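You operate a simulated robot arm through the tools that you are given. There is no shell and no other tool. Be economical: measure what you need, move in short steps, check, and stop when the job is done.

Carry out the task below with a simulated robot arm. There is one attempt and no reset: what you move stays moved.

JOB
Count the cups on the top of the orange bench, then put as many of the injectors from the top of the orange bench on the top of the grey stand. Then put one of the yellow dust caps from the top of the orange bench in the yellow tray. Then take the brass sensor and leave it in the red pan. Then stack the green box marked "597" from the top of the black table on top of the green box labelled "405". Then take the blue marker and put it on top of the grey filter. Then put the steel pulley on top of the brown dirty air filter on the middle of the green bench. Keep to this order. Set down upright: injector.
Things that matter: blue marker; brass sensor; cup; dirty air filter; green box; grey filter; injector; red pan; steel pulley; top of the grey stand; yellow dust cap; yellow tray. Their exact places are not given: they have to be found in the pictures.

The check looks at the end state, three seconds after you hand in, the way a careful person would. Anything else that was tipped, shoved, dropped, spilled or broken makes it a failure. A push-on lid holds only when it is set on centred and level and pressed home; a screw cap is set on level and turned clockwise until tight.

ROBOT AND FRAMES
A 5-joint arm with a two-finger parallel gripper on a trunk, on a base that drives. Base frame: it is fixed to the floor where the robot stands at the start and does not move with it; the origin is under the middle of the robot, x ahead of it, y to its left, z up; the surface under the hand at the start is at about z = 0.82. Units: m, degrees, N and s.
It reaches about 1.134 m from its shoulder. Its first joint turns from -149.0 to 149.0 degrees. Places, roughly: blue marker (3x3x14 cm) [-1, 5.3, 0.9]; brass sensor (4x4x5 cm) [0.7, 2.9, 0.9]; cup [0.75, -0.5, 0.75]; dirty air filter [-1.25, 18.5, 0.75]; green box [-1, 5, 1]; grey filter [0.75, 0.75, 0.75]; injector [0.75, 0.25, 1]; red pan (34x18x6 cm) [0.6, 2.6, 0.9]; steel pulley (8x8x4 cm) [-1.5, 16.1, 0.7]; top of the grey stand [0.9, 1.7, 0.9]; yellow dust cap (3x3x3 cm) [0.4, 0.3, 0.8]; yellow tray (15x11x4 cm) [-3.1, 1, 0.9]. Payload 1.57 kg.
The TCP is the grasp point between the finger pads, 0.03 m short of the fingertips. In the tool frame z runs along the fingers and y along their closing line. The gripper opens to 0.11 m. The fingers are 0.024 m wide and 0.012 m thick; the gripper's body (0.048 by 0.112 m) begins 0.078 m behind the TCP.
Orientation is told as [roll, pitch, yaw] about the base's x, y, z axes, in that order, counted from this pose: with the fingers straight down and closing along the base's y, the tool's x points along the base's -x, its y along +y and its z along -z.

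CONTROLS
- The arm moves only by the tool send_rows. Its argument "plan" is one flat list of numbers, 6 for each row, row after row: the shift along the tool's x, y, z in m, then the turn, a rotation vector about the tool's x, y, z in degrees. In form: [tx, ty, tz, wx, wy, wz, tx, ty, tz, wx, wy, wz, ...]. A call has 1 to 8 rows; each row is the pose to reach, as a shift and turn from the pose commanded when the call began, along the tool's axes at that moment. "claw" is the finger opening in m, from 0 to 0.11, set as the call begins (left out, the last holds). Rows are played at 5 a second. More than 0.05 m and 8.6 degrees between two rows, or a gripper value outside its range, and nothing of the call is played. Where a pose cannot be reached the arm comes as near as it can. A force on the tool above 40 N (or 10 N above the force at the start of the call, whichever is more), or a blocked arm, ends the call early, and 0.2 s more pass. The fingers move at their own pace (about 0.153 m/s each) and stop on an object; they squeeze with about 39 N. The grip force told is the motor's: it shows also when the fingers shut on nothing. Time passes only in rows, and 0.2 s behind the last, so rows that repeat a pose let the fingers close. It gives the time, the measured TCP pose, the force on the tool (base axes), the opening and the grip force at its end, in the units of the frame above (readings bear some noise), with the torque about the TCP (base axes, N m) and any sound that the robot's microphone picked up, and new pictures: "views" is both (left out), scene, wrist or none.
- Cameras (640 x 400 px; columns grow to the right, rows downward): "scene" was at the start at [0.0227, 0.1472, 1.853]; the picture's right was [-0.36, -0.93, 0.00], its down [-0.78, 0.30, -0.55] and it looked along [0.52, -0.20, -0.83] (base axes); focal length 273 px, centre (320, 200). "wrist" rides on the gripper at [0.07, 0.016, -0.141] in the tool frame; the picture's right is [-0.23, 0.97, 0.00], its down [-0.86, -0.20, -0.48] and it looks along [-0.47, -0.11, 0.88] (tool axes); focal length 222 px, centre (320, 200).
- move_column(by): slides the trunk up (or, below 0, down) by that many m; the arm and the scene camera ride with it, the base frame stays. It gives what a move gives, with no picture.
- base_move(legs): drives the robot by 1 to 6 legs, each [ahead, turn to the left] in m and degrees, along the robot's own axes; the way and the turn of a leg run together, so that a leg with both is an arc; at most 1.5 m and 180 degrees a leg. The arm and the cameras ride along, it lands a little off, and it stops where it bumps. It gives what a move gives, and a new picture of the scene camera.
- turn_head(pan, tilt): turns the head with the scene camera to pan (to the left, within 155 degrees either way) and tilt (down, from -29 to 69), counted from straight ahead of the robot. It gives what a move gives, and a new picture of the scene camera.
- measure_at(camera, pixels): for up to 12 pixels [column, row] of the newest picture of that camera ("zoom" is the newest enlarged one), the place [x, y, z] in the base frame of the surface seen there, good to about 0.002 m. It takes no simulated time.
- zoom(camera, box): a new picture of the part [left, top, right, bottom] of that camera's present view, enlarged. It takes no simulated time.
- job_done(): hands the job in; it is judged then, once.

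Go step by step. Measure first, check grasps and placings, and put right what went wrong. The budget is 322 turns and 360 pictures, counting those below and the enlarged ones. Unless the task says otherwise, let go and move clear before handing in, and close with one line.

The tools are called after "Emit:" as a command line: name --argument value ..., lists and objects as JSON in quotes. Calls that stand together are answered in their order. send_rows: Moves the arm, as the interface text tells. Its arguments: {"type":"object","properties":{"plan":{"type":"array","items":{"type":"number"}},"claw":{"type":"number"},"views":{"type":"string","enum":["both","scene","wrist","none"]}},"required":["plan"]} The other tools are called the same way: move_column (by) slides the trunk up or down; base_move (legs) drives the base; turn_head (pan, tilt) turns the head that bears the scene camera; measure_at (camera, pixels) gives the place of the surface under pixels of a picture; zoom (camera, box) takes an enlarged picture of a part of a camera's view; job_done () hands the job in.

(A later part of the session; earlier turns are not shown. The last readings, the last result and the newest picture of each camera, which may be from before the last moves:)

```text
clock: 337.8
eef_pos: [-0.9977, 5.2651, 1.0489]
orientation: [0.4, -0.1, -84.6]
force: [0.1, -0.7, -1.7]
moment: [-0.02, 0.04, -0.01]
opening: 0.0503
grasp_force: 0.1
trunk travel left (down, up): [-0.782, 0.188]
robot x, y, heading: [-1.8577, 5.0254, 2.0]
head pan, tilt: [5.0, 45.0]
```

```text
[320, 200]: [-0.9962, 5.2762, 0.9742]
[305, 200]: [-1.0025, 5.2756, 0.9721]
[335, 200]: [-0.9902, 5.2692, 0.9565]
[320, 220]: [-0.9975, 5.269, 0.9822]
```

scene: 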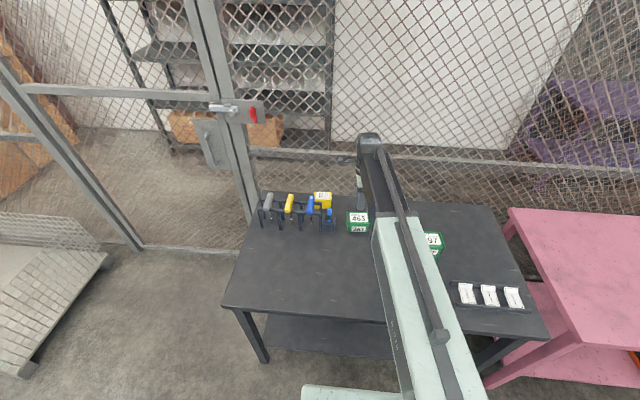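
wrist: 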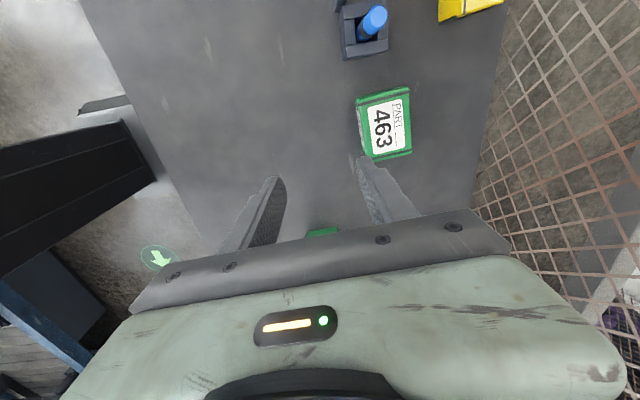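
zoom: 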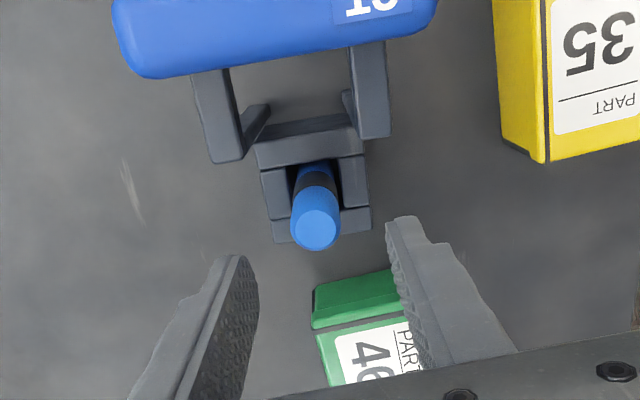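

Aligned. Lower to z 0.952 and grip.

Emit:
move_column --by -0.097

Emit:
send_rows --plan '[0, 0, 0, 0, 0, 0, 0, 0, 0, 0, 0, 0, 0, 0, 0, 0, 0, 0]' --claw 0.0 --views "wrist"

Emit:
move_column --by 0.05

Emit:
zoom --camera "wrist" --box '[200, 60, 440, 240]'

```text
clock: 339.1
eef_pos: [-0.9976, 5.2643, 0.952]
orientation: [0.3, -0.1, -84.7]
force: [-0.1, 0.2, 0.2]
moment: [0.02, 0.01, -0.01]
opening: 0.0501
grasp_force: 0.0
trunk travel left (down, up): [-0.685, 0.285]
robot x, y, heading: [-1.8565, 5.0254, 1.5]
head pan, tilt: [5.0, 45.0]
```

```text
clock: 339.9
eef_pos: [-0.9974, 5.2649, 0.9521]
orientation: [0.3, -0.2, -84.6]
force: [0.0, -0.9, 0.2]
moment: [-0.01, -0.03, 0.01]
opening: 0.0214
grasp_force: 33.8
trunk travel left (down, up): [-0.685, 0.285]
robot x, y, heading: [-1.852, 5.026, 2.0]
head pan, tilt: [5.0, 45.0]
```

wrist: 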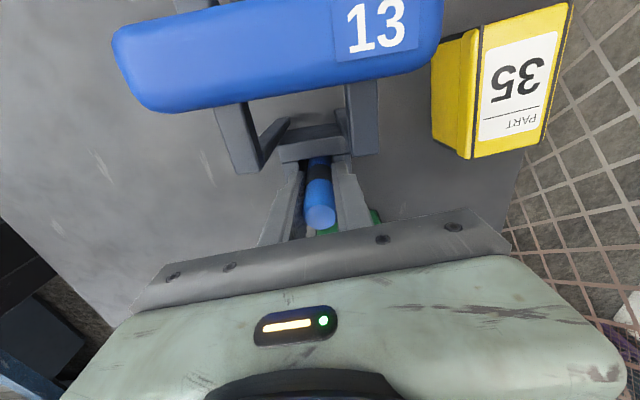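

```text
clock: 340.9
eef_pos: [-0.9973, 5.2655, 1.0011]
orientation: [0.4, -0.2, -84.6]
force: [0.2, -0.2, -0.4]
moment: [-0.02, 0.0, -0.01]
opening: 0.0213
grasp_force: 34.4
trunk travel left (down, up): [-0.735, 0.235]
robot x, y, heading: [-1.8548, 5.0265, 1.8]
head pan, tilt: [5.0, 45.0]
```

```text
2.22 times, centred on (320, 150) of wrist
```

zoom: 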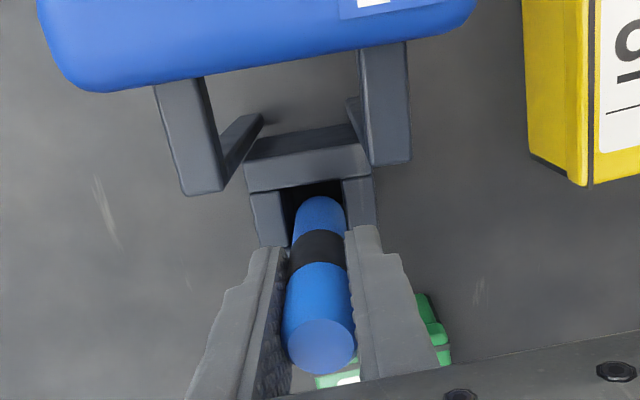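

Marker is coming out cleanly. Raise higher, retract, and view the marker's lower end.

Emit:
move_column --by 0.21

Emit:
send_rows --plan '[0, -0.045, 0, 0, 0, 0, -0.01, -0.09, 0, 0, 0, 0, -0.02, -0.135, 0, 0, 0, 0, -0.03, -0.18, 0, 0, 0, 0, -0.04, -0.225, 0, 0, 0, 0, -0.05, -0.27, 0, 0, 0, 0, -0.05, -0.27, 0, 0, 0, 0]' --views "scene"

Emit:
zoom --camera "scene" --box '[250, 150, 450, 275]'

```text
clock: 343.1
eef_pos: [-0.9975, 5.2644, 1.2119]
orientation: [0.4, -0.1, -84.6]
force: [-0.3, -1.2, -1.0]
moment: [0.0, 0.0, -0.01]
opening: 0.0213
grasp_force: 34.8
trunk travel left (down, up): [-0.945, 0.025]
robot x, y, heading: [-1.8555, 5.024, 2.0]
head pan, tilt: [5.0, 45.0]
```

```text
clock: 344.7
eef_pos: [-1.2623, 5.1892, 1.2116]
orientation: [0.4, -0.2, -84.6]
force: [0.2, -0.2, -0.3]
moment: [-0.02, 0.02, 0.0]
opening: 0.0215
grasp_force: 35.0
trunk travel left (down, up): [-0.945, 0.025]
robot x, y, heading: [-1.8574, 5.0255, 2.1]
head pan, tilt: [5.0, 45.0]
```

scene: 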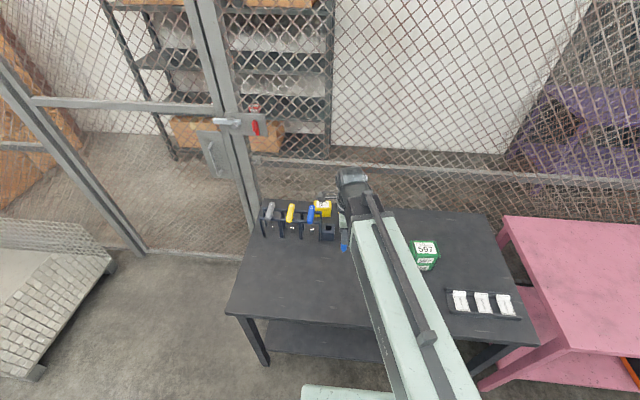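

```text
3.20 times, centred on (350, 212) of scene
```

zoom: 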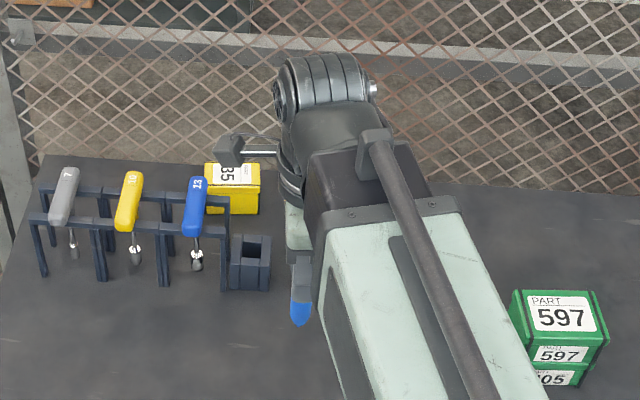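

Drive back around: south along the west aisle, then east.

Emit:
base_move --legs '[[-0.24, 0], [0, -92], [1.4, 0], [1.35, 0], [0, 90]]'

```text
clock: 367.3
eef_pos: [-1.5416, 2.3856, 1.2121]
orientation: [0.5, -0.3, -86.1]
force: [-0.8, -0.1, 0.2]
moment: [0.0, 0.01, 0.03]
opening: 0.0213
grasp_force: 34.8
trunk travel left (down, up): [-0.945, 0.025]
robot x, y, heading: [-2.1396, 2.2301, -0.1]
head pan, tilt: [5.0, 45.0]
```

scene: 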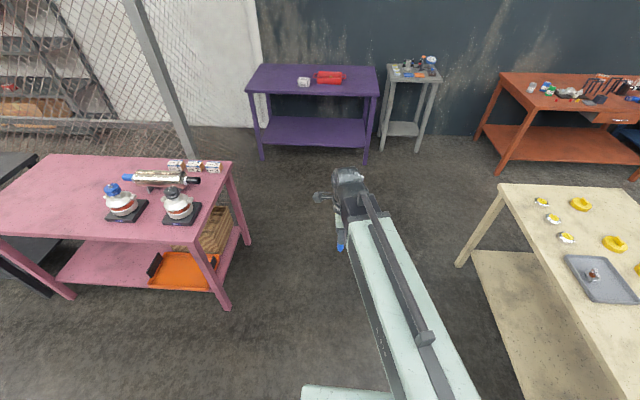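

Emit:
base_move --legs '[[1.4, 0], [0.45, 0], [0, -90], [1.0, 0], [0.55, 0], [0, 90]]'

Emit:
turn_head --pan -5 --tilt 52

```text
clock: 391.6
eef_pos: [0.2543, 0.7678, 1.2118]
orientation: [0.4, -0.1, -90.8]
force: [1.3, -0.4, -0.6]
moment: [0.05, -0.02, 0.0]
opening: 0.0215
grasp_force: 33.7
trunk travel left (down, up): [-0.945, 0.025]
robot x, y, heading: [-0.3513, 0.6523, -5.0]
head pan, tilt: [5.0, 45.0]
```

scene: 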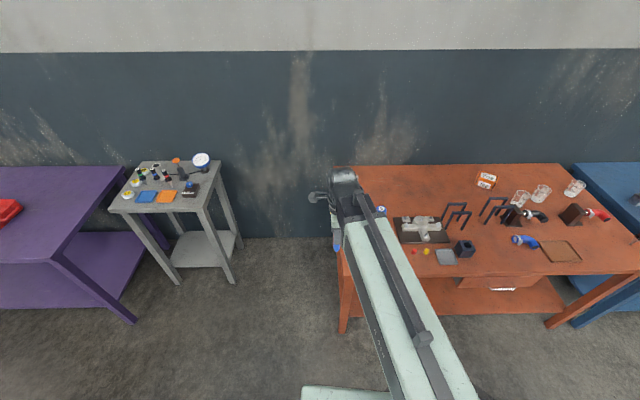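

```text
clock: 392.3
eef_pos: [0.2559, 0.7675, 1.2112]
orientation: [0.5, 0.0, -90.8]
force: [-0.1, -1.0, -0.4]
moment: [0.02, 0.02, -0.03]
opening: 0.0214
grasp_force: 34.6
trunk travel left (down, up): [-0.945, 0.025]
robot x, y, heading: [-0.3537, 0.6542, -5.1]
head pan, tilt: [-5.0, 52.0]
```

scene: 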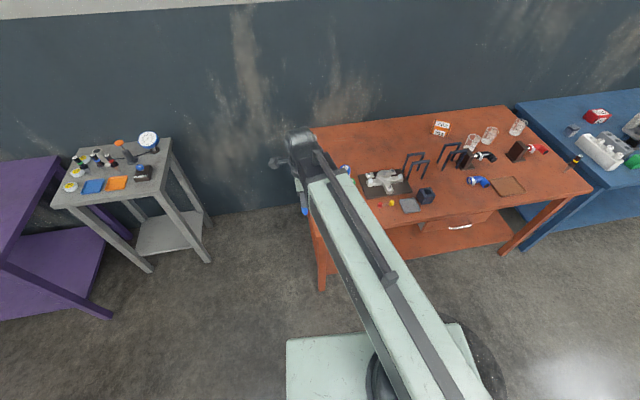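

Emit:
zoom --camera "scene" --box '[270, 170, 340, 225]'

Emit:
base_move --legs '[[0.15, 5]]'

```text
7.27 times, centred on (305, 198) of scene
```

zoom: 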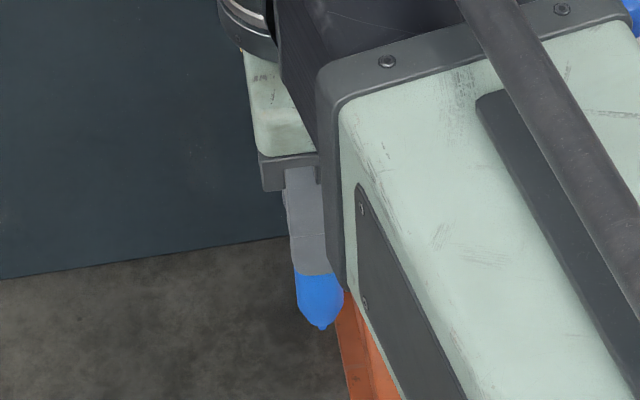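

```text
clock: 393.7
eef_pos: [0.391, 0.8123, 1.2104]
orientation: [0.3, -0.2, -85.9]
force: [0.0, 0.6, -0.4]
moment: [0.0, 0.05, -0.01]
opening: 0.0213
grasp_force: 34.7
trunk travel left (down, up): [-0.945, 0.025]
robot x, y, heading: [-0.2095, 0.6407, 0.2]
head pan, tilt: [-5.0, 52.0]
```

scene: 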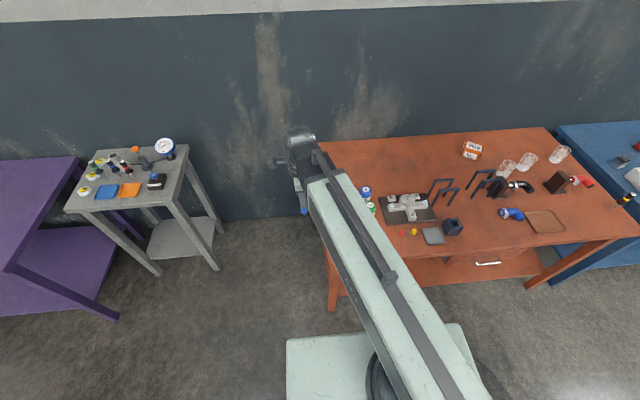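

The marker's lower end is pointed, so it must be laid across the filter's top; that needs the tool tilted to horizontal. First I spin the gripper so the wrist camera will be above when tilted (yaw ≈ −165°).

Emit:
send_rows --plan '[0, 0, 0, 0, 0, 8.5, 0, 0, 0, 0, 0, 17, 0, 0, 0, 0, 0, 25.5, 0, 0, 0, 0, 0, 34, 0, 0, 0, 0, 0, 42.5, 0, 0, 0, 0, 0, 51, 0, 0, 0, 0, 0, 59.5, 0, 0, 0, 0, 0, 68]' --views "none"

```text
clock: 395.5
eef_pos: [0.3924, 0.8126, 1.2104]
orientation: [0.3, 0.3, -154.0]
force: [-0.2, 0.7, -0.8]
moment: [0.01, -0.01, -0.01]
opening: 0.0212
grasp_force: 34.7
trunk travel left (down, up): [-0.945, 0.025]
robot x, y, heading: [-0.2081, 0.6416, -0.1]
head pan, tilt: [-5.0, 52.0]
```

Emit:
send_rows --plan '[0, 0, 0, 0, 0, 5, 0, 0, 0, 0, 0, 10, 0, 0, 0, 0, 0, 10]' --views "none"

Emit:
send_rows --plan '[0, 0, 0, 0, 8, 0, 0, 0, 0, 0, 16, 0, 0, 0, 0, 0, 24, 0, 0, 0, 0, 0, 32, 0]' --views "scene"

```text
clock: 396.3
eef_pos: [0.3934, 0.8053, 1.2113]
orientation: [0.1, 0.3, -156.0]
force: [-0.7, 0.1, -0.1]
moment: [-0.01, 0.03, -0.02]
opening: 0.0214
grasp_force: 34.6
out of reach, approached as far as the arm can: row 1, 2, 3
trunk travel left (down, up): [-0.945, 0.025]
robot x, y, heading: [-0.2098, 0.6425, 0.2]
head pan, tilt: [-5.0, 52.0]
```

```text
clock: 397.3
eef_pos: [0.4667, 0.8242, 1.2487]
orientation: [0.1, 32.3, -155.8]
force: [-0.3, -0.5, -0.4]
moment: [-0.01, 0.03, 0.02]
opening: 0.0214
grasp_force: 33.7
out of reach, approached as far as the arm can: row 2, 3, 4
trunk travel left (down, up): [-0.945, 0.025]
robot x, y, heading: [-0.2101, 0.6467, 0.1]
head pan, tilt: [-5.0, 52.0]
```

scene: 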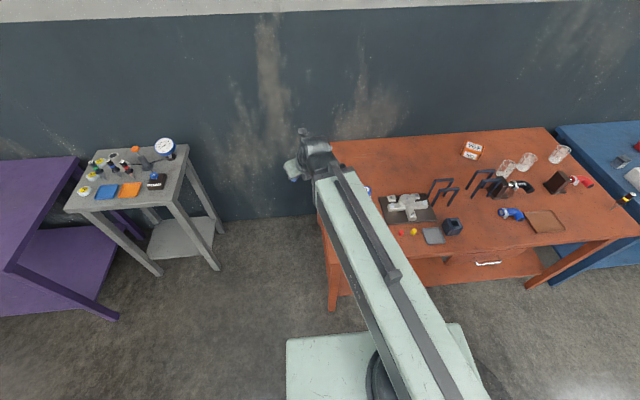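

Spin stops ~8° short (fine), and tilting works (pitch 32°). Continue to tilt toward horizontal, letting the hand swing out and up.

Emit:
send_rows --plan '[0.024, 0, -0.013, 0, 8.2, 0, 0.048, 0, -0.026, 0, 16.4, 0, 0.072, 0, -0.04, 0, 24.6, 0, 0.097, 0, -0.053, 0, 32.8, 0, 0.121, 0, -0.067, 0, 41, 0, 0.145, 0, -0.08, 0, 49.2, 0, 0.17, 0, -0.094, 0, 57, 0, 0.17, 0, -0.094, 0, 57, 0]' --views "both"

```text
clock: 399.1
eef_pos: [0.5676, 0.8687, 1.4471]
orientation: [5.2, 89.4, -150.8]
force: [0.0, -0.4, -0.4]
moment: [-0.03, 0.05, 0.02]
opening: 0.0208
grasp_force: 34.7
out of reach, approached as far as the arm can: row 1, 2, 3, 4, 5, 6, 7, 8
trunk travel left (down, up): [-0.945, 0.025]
robot x, y, heading: [-0.2053, 0.6423, -0.2]
head pan, tilt: [-5.0, 52.0]
```

scene: 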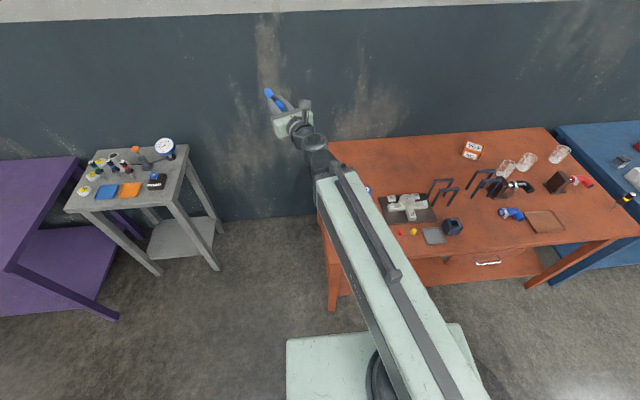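
wrist: 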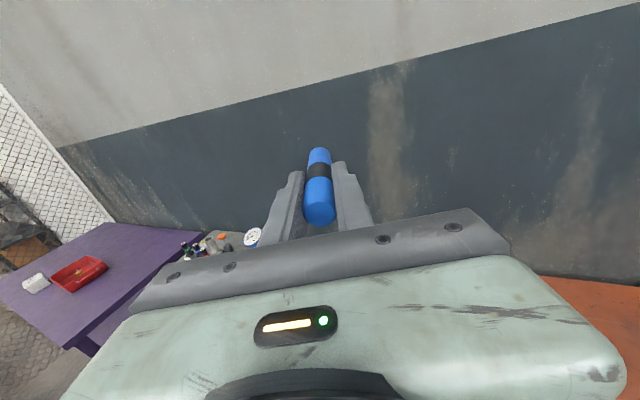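

Tool is now horizontal, marker pointing along heading ≈24°. Check the arm's own shape (heights) and the filter before planning the lowering.

Emit:
measure_at --camera "scene" --pixels '[[316, 155], [330, 185], [325, 215], [350, 270], [370, 310], [400, 350], [300, 122], [312, 135], [360, 330], [268, 93], [368, 190]]'

```text
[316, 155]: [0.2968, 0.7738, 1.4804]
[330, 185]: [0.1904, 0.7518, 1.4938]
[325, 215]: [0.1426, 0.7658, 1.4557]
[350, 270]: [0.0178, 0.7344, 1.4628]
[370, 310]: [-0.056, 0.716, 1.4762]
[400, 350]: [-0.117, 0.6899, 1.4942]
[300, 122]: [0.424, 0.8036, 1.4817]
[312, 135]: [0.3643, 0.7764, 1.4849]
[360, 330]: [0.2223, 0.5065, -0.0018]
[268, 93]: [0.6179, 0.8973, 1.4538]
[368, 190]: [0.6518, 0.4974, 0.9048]
```

The arm is a level link riding the trunk, so tilted hand can be lowered by trunk: needed pose has the arm over the bench edge at z≈0.92 with ~4 cm clearance. Back up 0.06 and swing the first joint −16° so the marker points through the filter's centre.

Emit:
base_move --legs '[[-0.06, 0]]'

Emit:
send_rows --plan '[0, 0.04, -0.001, -2.72, 0, 0, 0, 0.0806, -0.004, -5.43, 0, 0, 0, 0.1207, -0.009, -8.15, 0, 0, 0, 0.1606, -0.015, -10.87, 0, 0, 0, 0.2, -0.024, -13.6, 0, 0, 0, 0.2386, -0.034, -16.3, 0, 0, 0, 0.2386, -0.034, -16.3, 0, 0]' --views "both"

```text
clock: 400.1
eef_pos: [0.5045, 0.8682, 1.4457]
orientation: [8.3, 89.1, -147.7]
force: [-0.8, 0.1, 0.2]
moment: [0.01, 0.06, 0.0]
opening: 0.0215
grasp_force: 34.7
trunk travel left (down, up): [-0.945, 0.025]
robot x, y, heading: [-0.2688, 0.642, -0.0]
head pan, tilt: [-5.0, 52.0]
```

scene: 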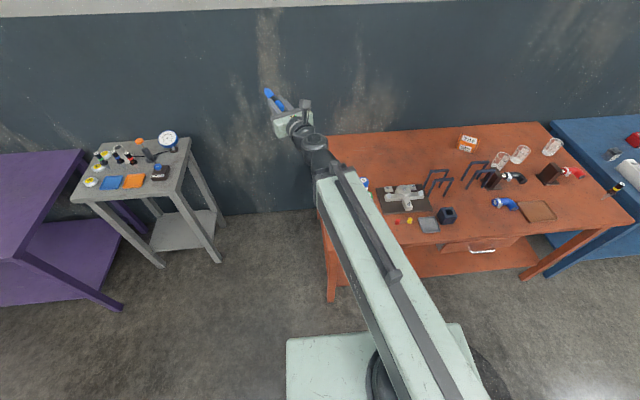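

```text
clock: 401.7
eef_pos: [0.572, 0.6362, 1.4472]
orientation: [24.5, 89.3, -147.7]
force: [-0.7, -0.5, -0.4]
moment: [-0.02, -0.01, -0.02]
opening: 0.0213
grasp_force: 34.4
trunk travel left (down, up): [-0.945, 0.025]
robot x, y, heading: [-0.265, 0.6442, -0.2]
head pan, tilt: [-5.0, 52.0]
```

scene: 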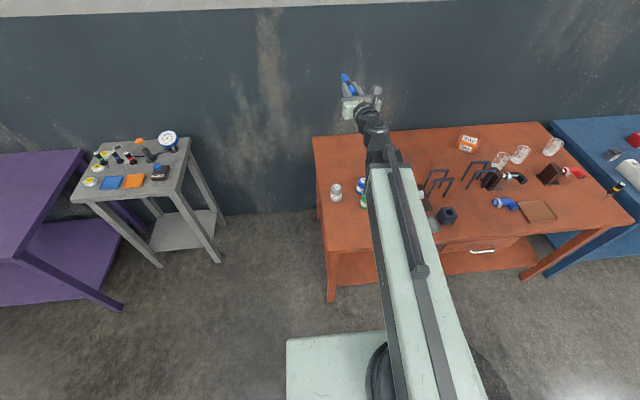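
wrist: 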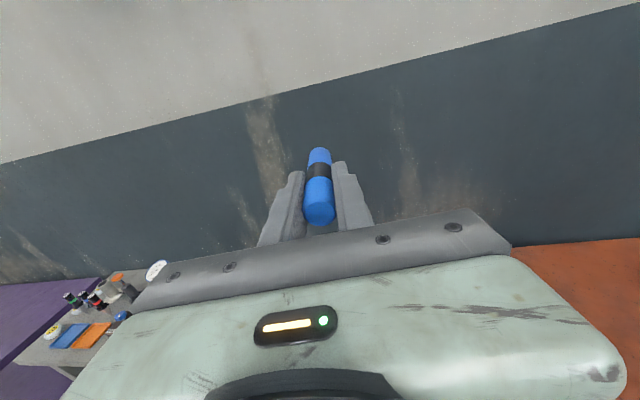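

Emit:
zoom --camera "scene" --box '[310, 165, 390, 215]'

Emit:
measure_at --camera "scene" --pixels '[[345, 77], [355, 92], [372, 125], [380, 150], [375, 165], [362, 106]]'

```text
8.00 times, centred on (350, 190) of scene
```

zoom: 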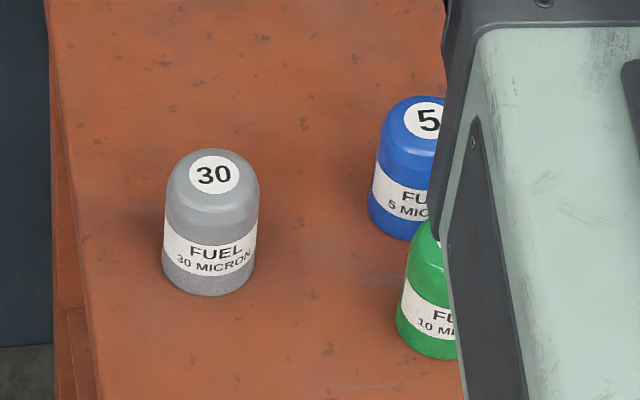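

```text
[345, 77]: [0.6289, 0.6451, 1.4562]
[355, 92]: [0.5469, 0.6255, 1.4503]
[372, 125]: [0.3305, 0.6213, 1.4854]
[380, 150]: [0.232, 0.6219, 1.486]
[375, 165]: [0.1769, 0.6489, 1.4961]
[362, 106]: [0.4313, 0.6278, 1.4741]
```

Emit:
measure_at --camera "zoom" --pixels '[[214, 175], [192, 175], [236, 175], [214, 158], [214, 192], [172, 185], [255, 185]]'

```text
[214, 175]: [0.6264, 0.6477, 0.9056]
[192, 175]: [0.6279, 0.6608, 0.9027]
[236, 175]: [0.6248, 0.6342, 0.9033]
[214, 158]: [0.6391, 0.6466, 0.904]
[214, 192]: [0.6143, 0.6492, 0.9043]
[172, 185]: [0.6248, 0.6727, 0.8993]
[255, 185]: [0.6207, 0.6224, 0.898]
```

Filter top is at (0.626,0.648,0.905). Look closely at the marker's shape.

Emit:
zoom --camera "wrist" --box '[270, 130, 380, 240]'

Emit:
zoom --camera "scene" --box '[325, 60, 395, 110]'

```text
3.64 times, centred on (325, 185) of wrist
```

zoom: 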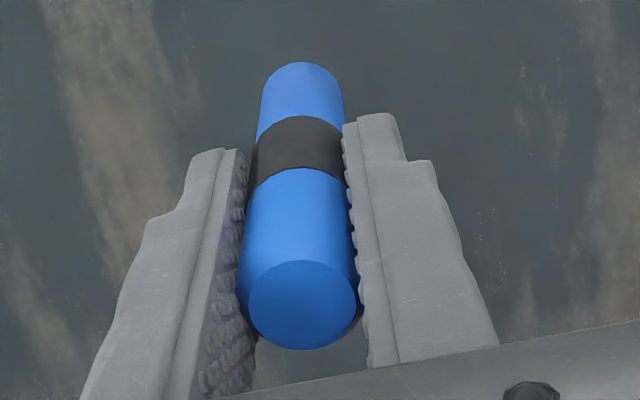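

```text
8.00 times, centred on (360, 85) of scene
```

zoom: 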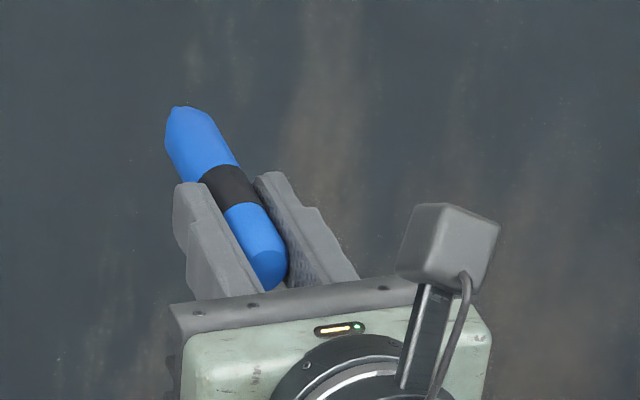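

It's a plain faceted cylinder with a flat back end; I'll lay it centred across the filter top, then withdraw along its axis. Shift by (0.018 radial, 0.004 lateral) and lower in stages.

Emit:
send_rows --plan '[0, -0.002, 0.009, 0.13, 0, 0, 0, -0.004, 0.018, 0.27, 0, 0, 0, -0.004, 0.018, 0.27, 0, 0]' --views "none"

Emit:
move_column --by -0.38

Emit:
send_rows --plan '[0, 0, 0, 0, 0, 0]' --views "both"

```text
clock: 402.5
eef_pos: [0.5902, 0.6446, 1.4471]
orientation: [23.5, 89.4, -148.4]
force: [-0.1, -0.4, -0.6]
moment: [0.01, 0.02, 0.02]
opening: 0.0211
grasp_force: 34.3
trunk travel left (down, up): [-0.945, 0.025]
robot x, y, heading: [-0.2705, 0.641, -0.0]
head pan, tilt: [-5.0, 52.0]
```

```text
clock: 406.1
eef_pos: [0.5888, 0.6421, 1.066]
orientation: [23.4, 89.4, -148.6]
force: [0.0, 0.1, -0.9]
moment: [0.0, 0.01, -0.01]
opening: 0.0218
grasp_force: 34.4
trunk travel left (down, up): [-0.565, 0.405]
robot x, y, heading: [-0.2663, 0.6423, -0.0]
head pan, tilt: [-5.0, 52.0]
```

```text
clock: 406.5
eef_pos: [0.5902, 0.6445, 1.0668]
orientation: [23.4, 89.3, -148.5]
force: [-0.1, -0.8, -1.5]
moment: [-0.01, 0.02, -0.01]
opening: 0.0214
grasp_force: 34.4
trunk travel left (down, up): [-0.565, 0.405]
robot x, y, heading: [-0.2665, 0.6438, -0.2]
head pan, tilt: [-5.0, 52.0]
```

scene: 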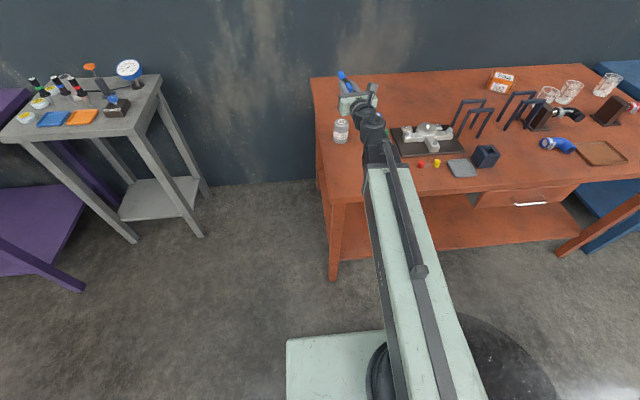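
wrist: 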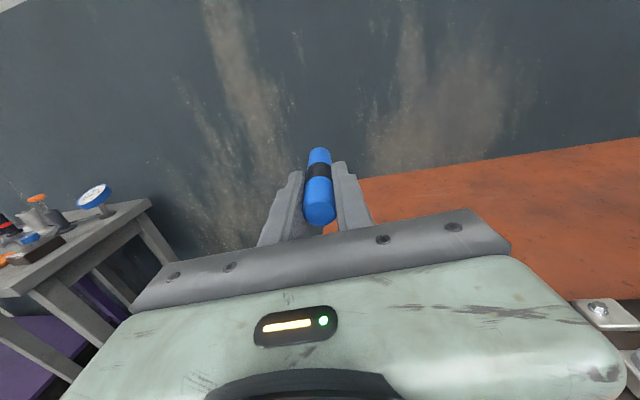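

Emit:
zoom --camera "scene" --box '[320, 60, 400, 150]'

Emit:
measure_at --camera "scene" --pixels '[[371, 130], [385, 150], [362, 115], [375, 155]]'

```text
4.44 times, centred on (360, 105) of scene
```

zoom: 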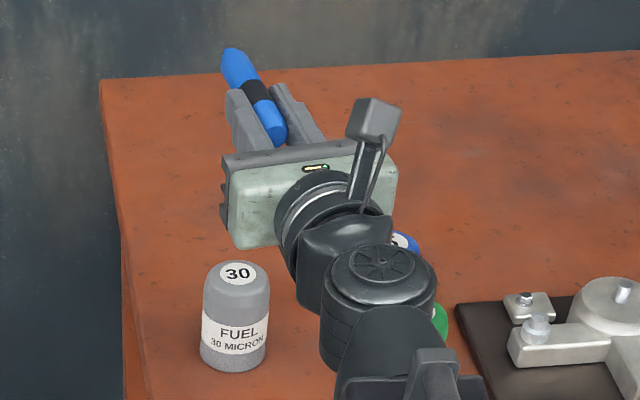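

```text
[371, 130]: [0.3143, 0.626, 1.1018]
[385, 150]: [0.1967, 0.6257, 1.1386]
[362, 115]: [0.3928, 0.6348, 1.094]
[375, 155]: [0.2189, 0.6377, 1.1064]
```

Emit:
measure_at --camera "zoom" --pixels '[[325, 360], [330, 330], [322, 310], [235, 272], [225, 272], [250, 272], [237, 264], [237, 282], [212, 275], [264, 278], [237, 290]]'

```text
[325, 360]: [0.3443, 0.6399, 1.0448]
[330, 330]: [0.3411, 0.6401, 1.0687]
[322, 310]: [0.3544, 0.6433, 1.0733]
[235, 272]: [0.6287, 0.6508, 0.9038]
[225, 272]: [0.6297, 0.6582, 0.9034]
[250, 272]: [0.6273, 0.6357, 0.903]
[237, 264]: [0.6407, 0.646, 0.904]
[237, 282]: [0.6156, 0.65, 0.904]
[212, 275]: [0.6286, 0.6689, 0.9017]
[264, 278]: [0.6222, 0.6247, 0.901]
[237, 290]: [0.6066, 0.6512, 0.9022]
```

Filter's top is flat at z 0.904 within ±16 mm of (0.628,0.648). Lower to 0.937 and check clearance.

Emit:
move_column --by -0.13

Emit:
zoom --camera "scene" --box '[310, 50, 400, 150]'

Emit:
zoom --camera "wrist" --box '[220, 120, 420, 260]'

```text
clock: 408.1
eef_pos: [0.5884, 0.6425, 0.9367]
orientation: [23.6, 89.3, -148.3]
force: [-0.1, -0.1, -0.8]
moment: [0.01, 0.04, -0.01]
opening: 0.021
grasp_force: 34.2
trunk travel left (down, up): [-0.435, 0.535]
robot x, y, heading: [-0.2684, 0.6431, -0.0]
head pan, tilt: [-5.0, 52.0]
```

```text
4.00 times, centred on (355, 100) of scene
```

zoom: 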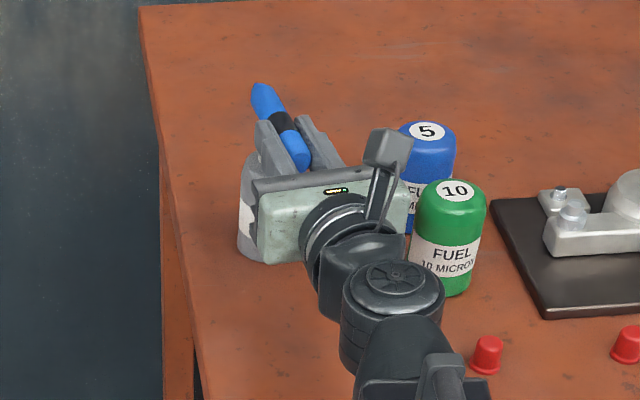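

```text
2.86 times, centred on (320, 190) of wrist
```

zoom: 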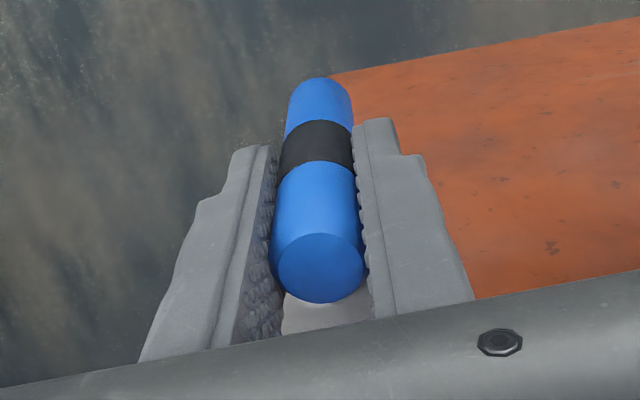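

Emit:
move_column --by -0.016

Emit:
move_column --by -0.003

```text
clock: 408.8
eef_pos: [0.591, 0.643, 0.9204]
orientation: [23.6, 89.3, -148.4]
force: [-0.9, 0.2, 0.3]
moment: [0.06, 0.0, 0.01]
opening: 0.0214
grasp_force: 34.6
trunk travel left (down, up): [-0.419, 0.551]
robot x, y, heading: [-0.27, 0.6389, -0.2]
head pan, tilt: [-5.0, 52.0]
```

```text
clock: 409.3
eef_pos: [0.5891, 0.6432, 0.9172]
orientation: [23.6, 89.4, -148.3]
force: [0.1, -0.2, -0.8]
moment: [-0.01, 0.03, 0.01]
opening: 0.0211
grasp_force: 34.3
trunk travel left (down, up): [-0.416, 0.554]
robot x, y, heading: [-0.2704, 0.644, -0.0]
head pan, tilt: [-5.0, 52.0]
```

Emit:
move_column --by -0.0015

```text
clock: 409.8
eef_pos: [0.5901, 0.642, 0.9163]
orientation: [23.5, 89.3, -148.4]
force: [-0.1, 0.2, 0.7]
moment: [0.02, -0.01, -0.02]
opening: 0.0214
grasp_force: 34.6
trunk travel left (down, up): [-0.414, 0.556]
robot x, y, heading: [-0.2694, 0.6377, 0.2]
head pan, tilt: [-5.0, 52.0]
```

Emit:
move_column --by -0.0015

```text
clock: 410.3
eef_pos: [0.5897, 0.6443, 0.9143]
orientation: [23.3, 89.4, -148.6]
force: [0.4, -0.8, -0.4]
moment: [-0.03, 0.04, 0.0]
opening: 0.0213
grasp_force: 34.4
trunk travel left (down, up): [-0.413, 0.557]
robot x, y, heading: [-0.2679, 0.6431, 0.2]
head pan, tilt: [-5.0, 52.0]
```

Emit:
move_column --by -0.001

Emit:
send_rows --plan '[0, 0, 0, 0, 0, 0]' --views "none"

```text
clock: 410.8
eef_pos: [0.5892, 0.6426, 0.9143]
orientation: [23.0, 89.3, -148.8]
force: [2.3, 0.2, 8.6]
moment: [0.11, -0.3, -0.02]
opening: 0.0214
grasp_force: 34.7
trunk travel left (down, up): [-0.412, 0.558]
robot x, y, heading: [-0.2665, 0.6436, -0.1]
head pan, tilt: [-5.0, 52.0]
```

```text
clock: 411.2
eef_pos: [0.5906, 0.643, 0.9141]
orientation: [24.4, 89.3, -147.6]
force: [3.4, 1.0, 9.8]
moment: [0.11, -0.31, -0.05]
opening: 0.0212
grasp_force: 34.3
trunk travel left (down, up): [-0.412, 0.558]
robot x, y, heading: [-0.2686, 0.6428, 0.0]
head pan, tilt: [-5.0, 52.0]
```

Contact at z 0.914, as computed. Ease 0.7 mm and open just slightly.

Emit:
move_column --by 0.0007

Emit:
send_rows --plan '[0, 0, 0, 0, 0, 0, 0, 0, 0, 0, 0, 0, 0, 0, 0, 0, 0, 0]' --claw 0.028 --views "both"

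Emit:
zoom --camera "wrist" --box '[220, 120, 420, 260]'

```text
clock: 411.7
eef_pos: [0.5886, 0.6444, 0.9147]
orientation: [25.1, 89.4, -146.9]
force: [-0.2, -0.4, 0.8]
moment: [0.01, -0.02, 0.02]
opening: 0.0213
grasp_force: 35.3
trunk travel left (down, up): [-0.412, 0.558]
robot x, y, heading: [-0.2658, 0.6392, 0.0]
head pan, tilt: [-5.0, 52.0]
```

```text
clock: 412.5
eef_pos: [0.5898, 0.6434, 0.9144]
orientation: [23.7, 89.4, -148.2]
force: [-0.6, 0.2, -1.2]
moment: [0.02, 0.01, 0.05]
opening: 0.0279
grasp_force: 0.1
trunk travel left (down, up): [-0.412, 0.558]
robot x, y, heading: [-0.2678, 0.6401, 0.2]
head pan, tilt: [-5.0, 52.0]
```

scene: 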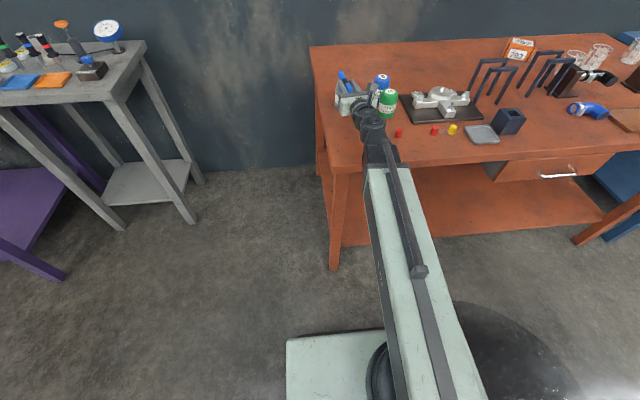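
wrist: 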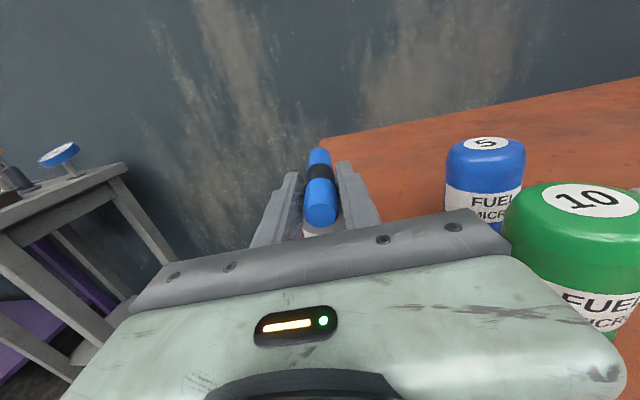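

```text
2.86 times, centred on (320, 190) of wrist
```

zoom: 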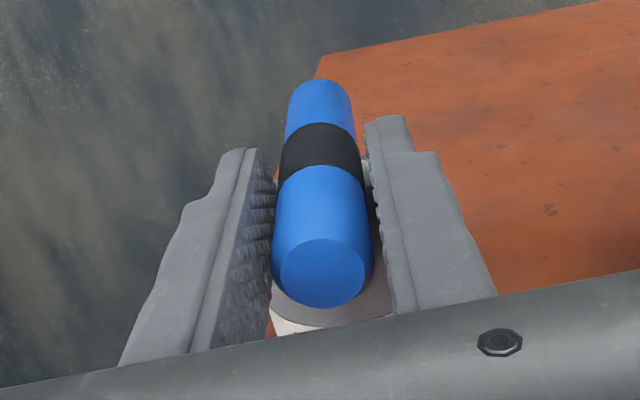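

Marker rests on the filter. Wait a second to see whether it stays put.

Emit:
send_rows --plan '[0, 0, 0, 0, 0, 0, 0, 0, 0, 0, 0, 0, 0, 0, 0, 0, 0, 0, 0, 0, 0, 0, 0, 0, 0, 0, 0, 0, 0, 0]' --claw 0.036 --views "none"

Emit:
zoom --camera "wrist" --box '[220, 120, 420, 260]'

```text
clock: 413.7
eef_pos: [0.5902, 0.6437, 0.9142]
orientation: [23.5, 89.3, -148.4]
force: [0.4, 0.2, 0.9]
moment: [-0.06, -0.01, 0.01]
opening: 0.0358
grasp_force: 0.0
trunk travel left (down, up): [-0.412, 0.558]
robot x, y, heading: [-0.2655, 0.6469, -0.2]
head pan, tilt: [-5.0, 52.0]
```

```text
2.86 times, centred on (320, 190) of wrist
```

zoom: 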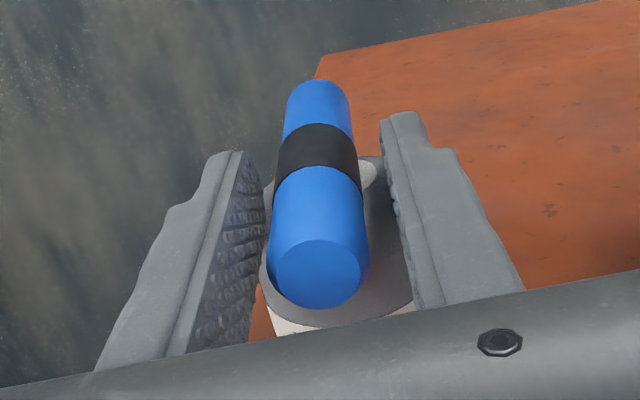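

The marker shifted slightly left; hold the opening and re-check for rolling.

Emit:
send_rows --plan '[0, 0, 0, 0, 0, 0, 0, 0, 0, 0, 0, 0, 0, 0, 0, 0, 0, 0, 0, 0, 0, 0, 0, 0, 0, 0, 0, 0, 0, 0, 0, 0, 0, 0, 0, 0, 0, 0, 0, 0, 0, 0, 0, 0, 0, 0, 0, 0]' --views "wrist"

Emit:
zoom --camera "wrist" --box '[220, 120, 420, 260]'

```text
clock: 415.5
eef_pos: [0.5899, 0.6434, 0.9143]
orientation: [23.4, 89.3, -148.4]
force: [-0.7, 0.3, 0.5]
moment: [-0.04, 0.0, 0.01]
opening: 0.0362
grasp_force: 0.1
trunk travel left (down, up): [-0.412, 0.558]
robot x, y, heading: [-0.2689, 0.6395, 0.1]
head pan, tilt: [-5.0, 52.0]
```

wrist: 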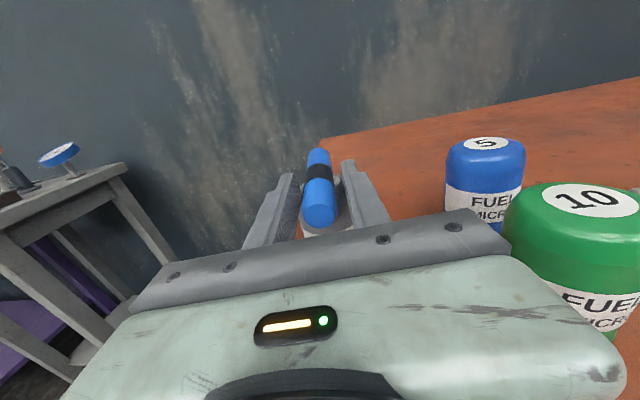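

```text
2.86 times, centred on (320, 190) of wrist
```

zoom: 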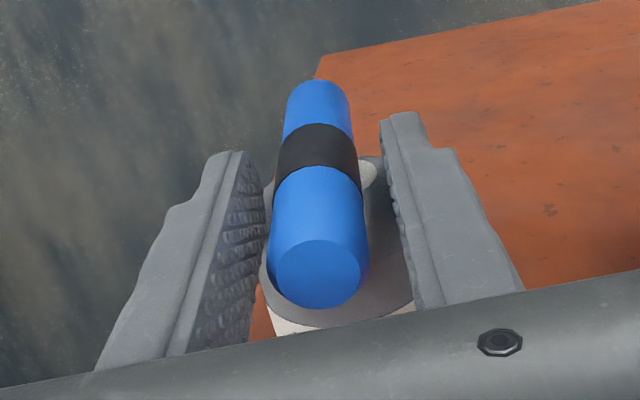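

Stable over 1.8 s. Open a bit further to see whether it is free of the left finger.

Emit:
send_rows --plan '[0, 0, 0, 0, 0, 0, 0, 0, 0, 0, 0, 0, 0, 0, 0, 0, 0, 0, 0, 0, 0, 0, 0, 0, 0, 0, 0, 0, 0, 0]' --claw 0.042 --views "none"

Emit:
zoom --camera "wrist" --box '[220, 120, 420, 260]'

```text
clock: 416.7
eef_pos: [0.5898, 0.6436, 0.9152]
orientation: [23.5, 89.3, -148.4]
force: [0.3, -0.4, -0.1]
moment: [0.0, -0.03, 0.01]
opening: 0.0418
grasp_force: 0.1
trunk travel left (down, up): [-0.412, 0.558]
robot x, y, heading: [-0.2663, 0.6435, 0.0]
head pan, tilt: [-5.0, 52.0]
```

```text
2.86 times, centred on (320, 190) of wrist
```

zoom: 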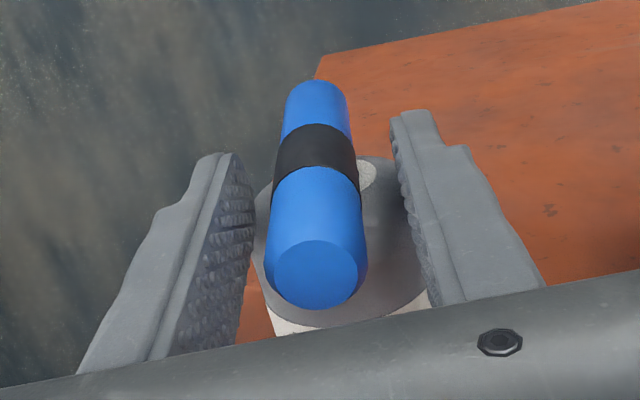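

Emit:
send_rows --plan '[0, 0, 0, 0, 0, 0, 0, 0, 0, 0, 0, 0, 0, 0, 0, 0, 0, 0, 0, 0, 0, 0, 0, 0, 0, 0, 0, 0, 0, 0, 0, 0, 0, 0, 0, 0, 0, 0, 0, 0, 0, 0, 0, 0, 0, 0, 0, 0]' --views "none"

Emit:
zoom --camera "wrist" --box '[220, 120, 420, 260]'

```text
clock: 418.5
eef_pos: [0.5896, 0.6435, 0.9149]
orientation: [23.5, 89.3, -148.4]
force: [-0.9, 0.4, 0.2]
moment: [-0.02, -0.02, -0.02]
opening: 0.0419
grasp_force: 0.2
trunk travel left (down, up): [-0.412, 0.558]
robot x, y, heading: [-0.2697, 0.6416, 0.2]
head pan, tilt: [-5.0, 52.0]
```

```text
2.86 times, centred on (320, 190) of wrist
```

zoom: 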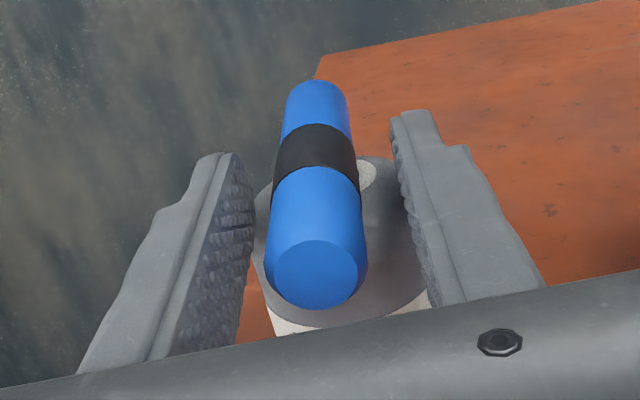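

It's stable. Fingers are only at its sides, so lift straight up with the trunk.

Emit:
move_column --by 0.1

Emit:
move_column --by 0.4

Emit:
zoom --camera "scene" --box '[300, 150, 420, 230]'

```text
clock: 419.8
eef_pos: [0.5895, 0.6431, 1.0134]
orientation: [23.5, 89.2, -148.4]
force: [0.5, 0.2, 0.0]
moment: [-0.02, -0.01, 0.02]
opening: 0.042
grasp_force: 0.0
trunk travel left (down, up): [-0.512, 0.458]
robot x, y, heading: [-0.2673, 0.6389, -0.1]
head pan, tilt: [-5.0, 52.0]
```

```text
clock: 423.7
eef_pos: [0.5899, 0.6433, 1.4151]
orientation: [23.4, 89.4, -148.4]
force: [0.8, 0.4, 0.2]
moment: [-0.02, 0.03, 0.03]
opening: 0.0421
grasp_force: 0.1
trunk travel left (down, up): [-0.912, 0.058]
robot x, y, heading: [-0.2682, 0.6411, 0.0]
head pan, tilt: [-5.0, 52.0]
```

```text
5.00 times, centred on (360, 190) of scene
```

zoom: 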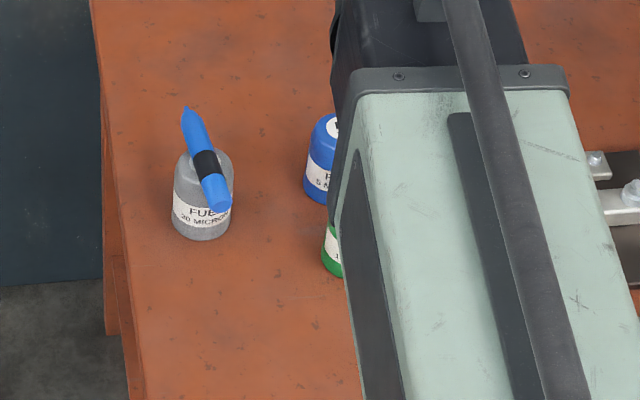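

Marker lies balanced on the grey filter. Now tilt the hand back to pointing down, well above everything.

Emit:
send_rows --plan '[-0.035, 0, -0.0026, 0, -8.5, 0, -0.0693, 0, -0.0104, 0, -17, 0, -0.102, 0, -0.0231, 0, -25.5, 0, -0.1325, 0, -0.0405, 0, -34, 0, -0.1601, 0, -0.0623, 0, -42.5, 0, -0.1842, 0, -0.0879, 0, -51, 0, -0.2042, 0, -0.1167, 0, -59.5, 0, -0.2197, 0, -0.1482, 0, -68, 0]' --views "none"

```text
clock: 425.5
eef_pos: [0.4397, 0.6205, 1.195]
orientation: [0.3, 21.3, -171.9]
force: [0.0, 0.1, 0.6]
moment: [-0.03, -0.03, 0.03]
opening: 0.0423
grasp_force: 0.0
trunk travel left (down, up): [-0.912, 0.058]
robot x, y, heading: [-0.2643, 0.6368, -0.2]
head pan, tilt: [-5.0, 52.0]
```

Emit:
send_rows --plan '[-0.03, 0, -0.002, 0, -7.1, 0, -0.059, 0, -0.008, 0, -14.2, 0, -0.0861, 0, -0.0162, 0, -21.3, 0, -0.0861, 0, -0.0162, 0, -21.3, 0]' --views "none"

Emit:
send_rows --plan '[0, 0, 0, 0, 0, -8.5, 0, 0, 0, 0, 0, -17, 0, 0, 0, 0, 0, -25.5, 0, 0, 0, 0, 0, -34, 0, 0, 0, 0, 0, -42.5, 0, 0, 0, 0, 0, -51, 0, 0, 0, 0, 0, -59.5, 0, 0, 0, 0, 0, -68]' --views "none"

Emit:
send_rows --plan '[0, 0, 0, 0, 0, -8.5, 0, 0, 0, 0, 0, -17, 0, 0, 0, 0, 0, -25.5, 0, 0, 0, 0, 0, -34, 0, 0, 0, 0, 0, -42.5, 0, 0, 0, 0, 0, -51, 0, 0, 0, 0, 0, -59.5, 0, 0, 0, 0, 0, -68]' --views "none"

```text
clock: 426.5
eef_pos: [0.3557, 0.6081, 1.1797]
orientation: [0.4, -0.1, -171.9]
force: [1.1, -0.4, 0.7]
moment: [-0.03, 0.0, -0.02]
opening: 0.0419
grasp_force: 0.1
trunk travel left (down, up): [-0.912, 0.058]
robot x, y, heading: [-0.2673, 0.6418, 0.0]
head pan, tilt: [-5.0, 52.0]
```

```text
clock: 428.3
eef_pos: [0.3557, 0.6087, 1.1794]
orientation: [0.1, -0.3, -103.8]
force: [0.5, -0.7, 0.2]
moment: [-0.02, 0.0, 0.0]
opening: 0.0418
grasp_force: 0.1
trunk travel left (down, up): [-0.912, 0.058]
robot x, y, heading: [-0.269, 0.6418, -0.0]
head pan, tilt: [-5.0, 52.0]
```

```text
clock: 430.1
eef_pos: [0.3546, 0.6079, 1.1791]
orientation: [-0.1, -0.2, -35.8]
force: [-0.3, 0.5, -0.1]
moment: [0.0, 0.0, 0.02]
opening: 0.0421
grasp_force: 0.0
trunk travel left (down, up): [-0.912, 0.058]
robot x, y, heading: [-0.2659, 0.6411, 0.0]
head pan, tilt: [-5.0, 52.0]
```

Drive back to the west aisle, then north.

Emit:
base_move --legs '[[0, 90], [1.5, 0], [0.1, 0], [0, 90], [1.45, 0], [0.5, 0]]'

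Emit:
turn_head --pan -90 --tilt 15

```text
clock: 455.5
eef_pos: [-2.838, 2.2951, 1.1792]
orientation: [-0.2, -0.2, 144.8]
force: [0.1, 0.4, -0.5]
moment: [-0.01, -0.02, 0.01]
opening: 0.0422
grasp_force: 0.1
trunk travel left (down, up): [-0.912, 0.058]
robot x, y, heading: [-2.2142, 2.2632, -179.7]
head pan, tilt: [-5.0, 52.0]
```

scene: 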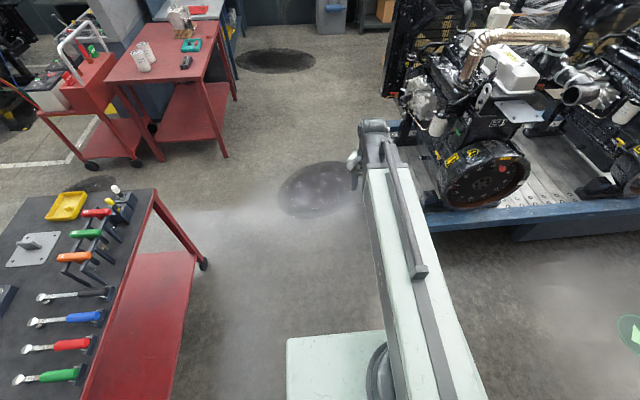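

```text
clock: 457.1
eef_pos: [-2.8384, 2.2949, 1.1801]
orientation: [-0.1, -0.2, 144.9]
force: [0.1, -0.2, 0.6]
moment: [0.03, 0.0, -0.03]
opening: 0.042
grasp_force: 0.1
trunk travel left (down, up): [-0.912, 0.058]
robot x, y, heading: [-2.2115, 2.2666, -179.7]
head pan, tilt: [-90.0, 15.0]
```

scene: 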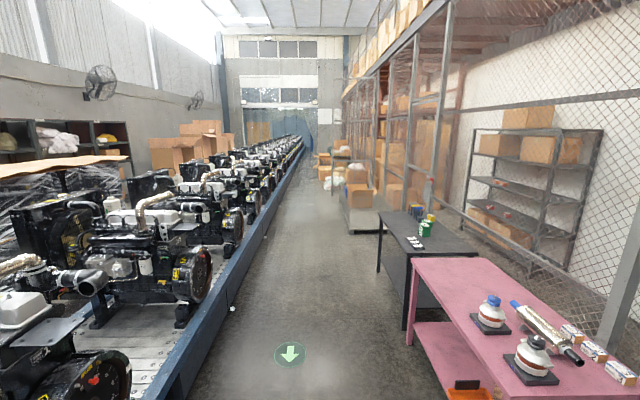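

Aisle is clear. Drive north 6 m, watching.

Emit:
base_move --legs '[[0, -90], [1.5, 0], [1.5, 0], [1.5, 0], [1.5, 0]]'

Emit:
turn_head --pan -10 --tilt 20

```text
clock: 489.4
eef_pos: [-2.6562, 8.8831, 1.1807]
orientation: [-0.4, -0.2, 59.7]
force: [-0.3, -0.1, -0.4]
moment: [0.01, 0.03, 0.02]
opening: 0.0423
grasp_force: 0.0
trunk travel left (down, up): [-0.912, 0.058]
robot x, y, heading: [-2.6301, 8.2575, 95.3]
head pan, tilt: [-90.0, 15.0]
```

scene: 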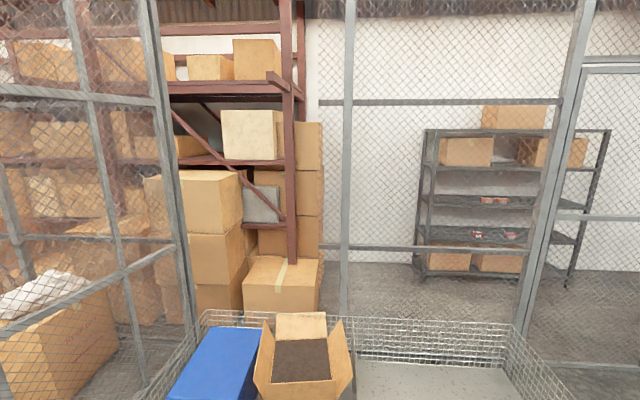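

```text
clock: 490.9
eef_pos: [-2.6546, 8.8817, 1.1797]
orientation: [-0.2, -0.2, 59.7]
force: [-0.5, 0.1, -0.8]
moment: [-0.01, -0.01, 0.0]
opening: 0.042
grasp_force: 0.1
trunk travel left (down, up): [-0.912, 0.058]
robot x, y, heading: [-2.6288, 8.2583, 95.4]
head pan, tilt: [-10.0, 20.0]
```

scene: 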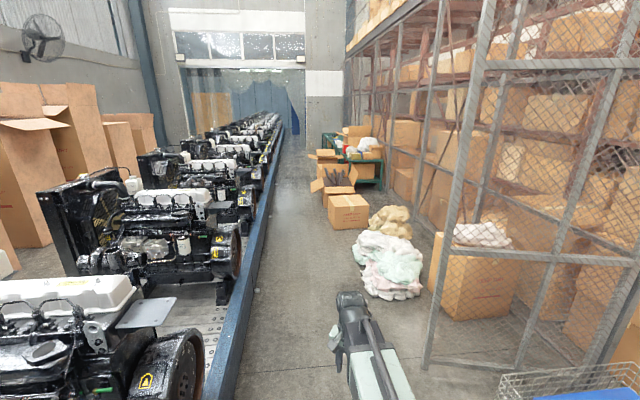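

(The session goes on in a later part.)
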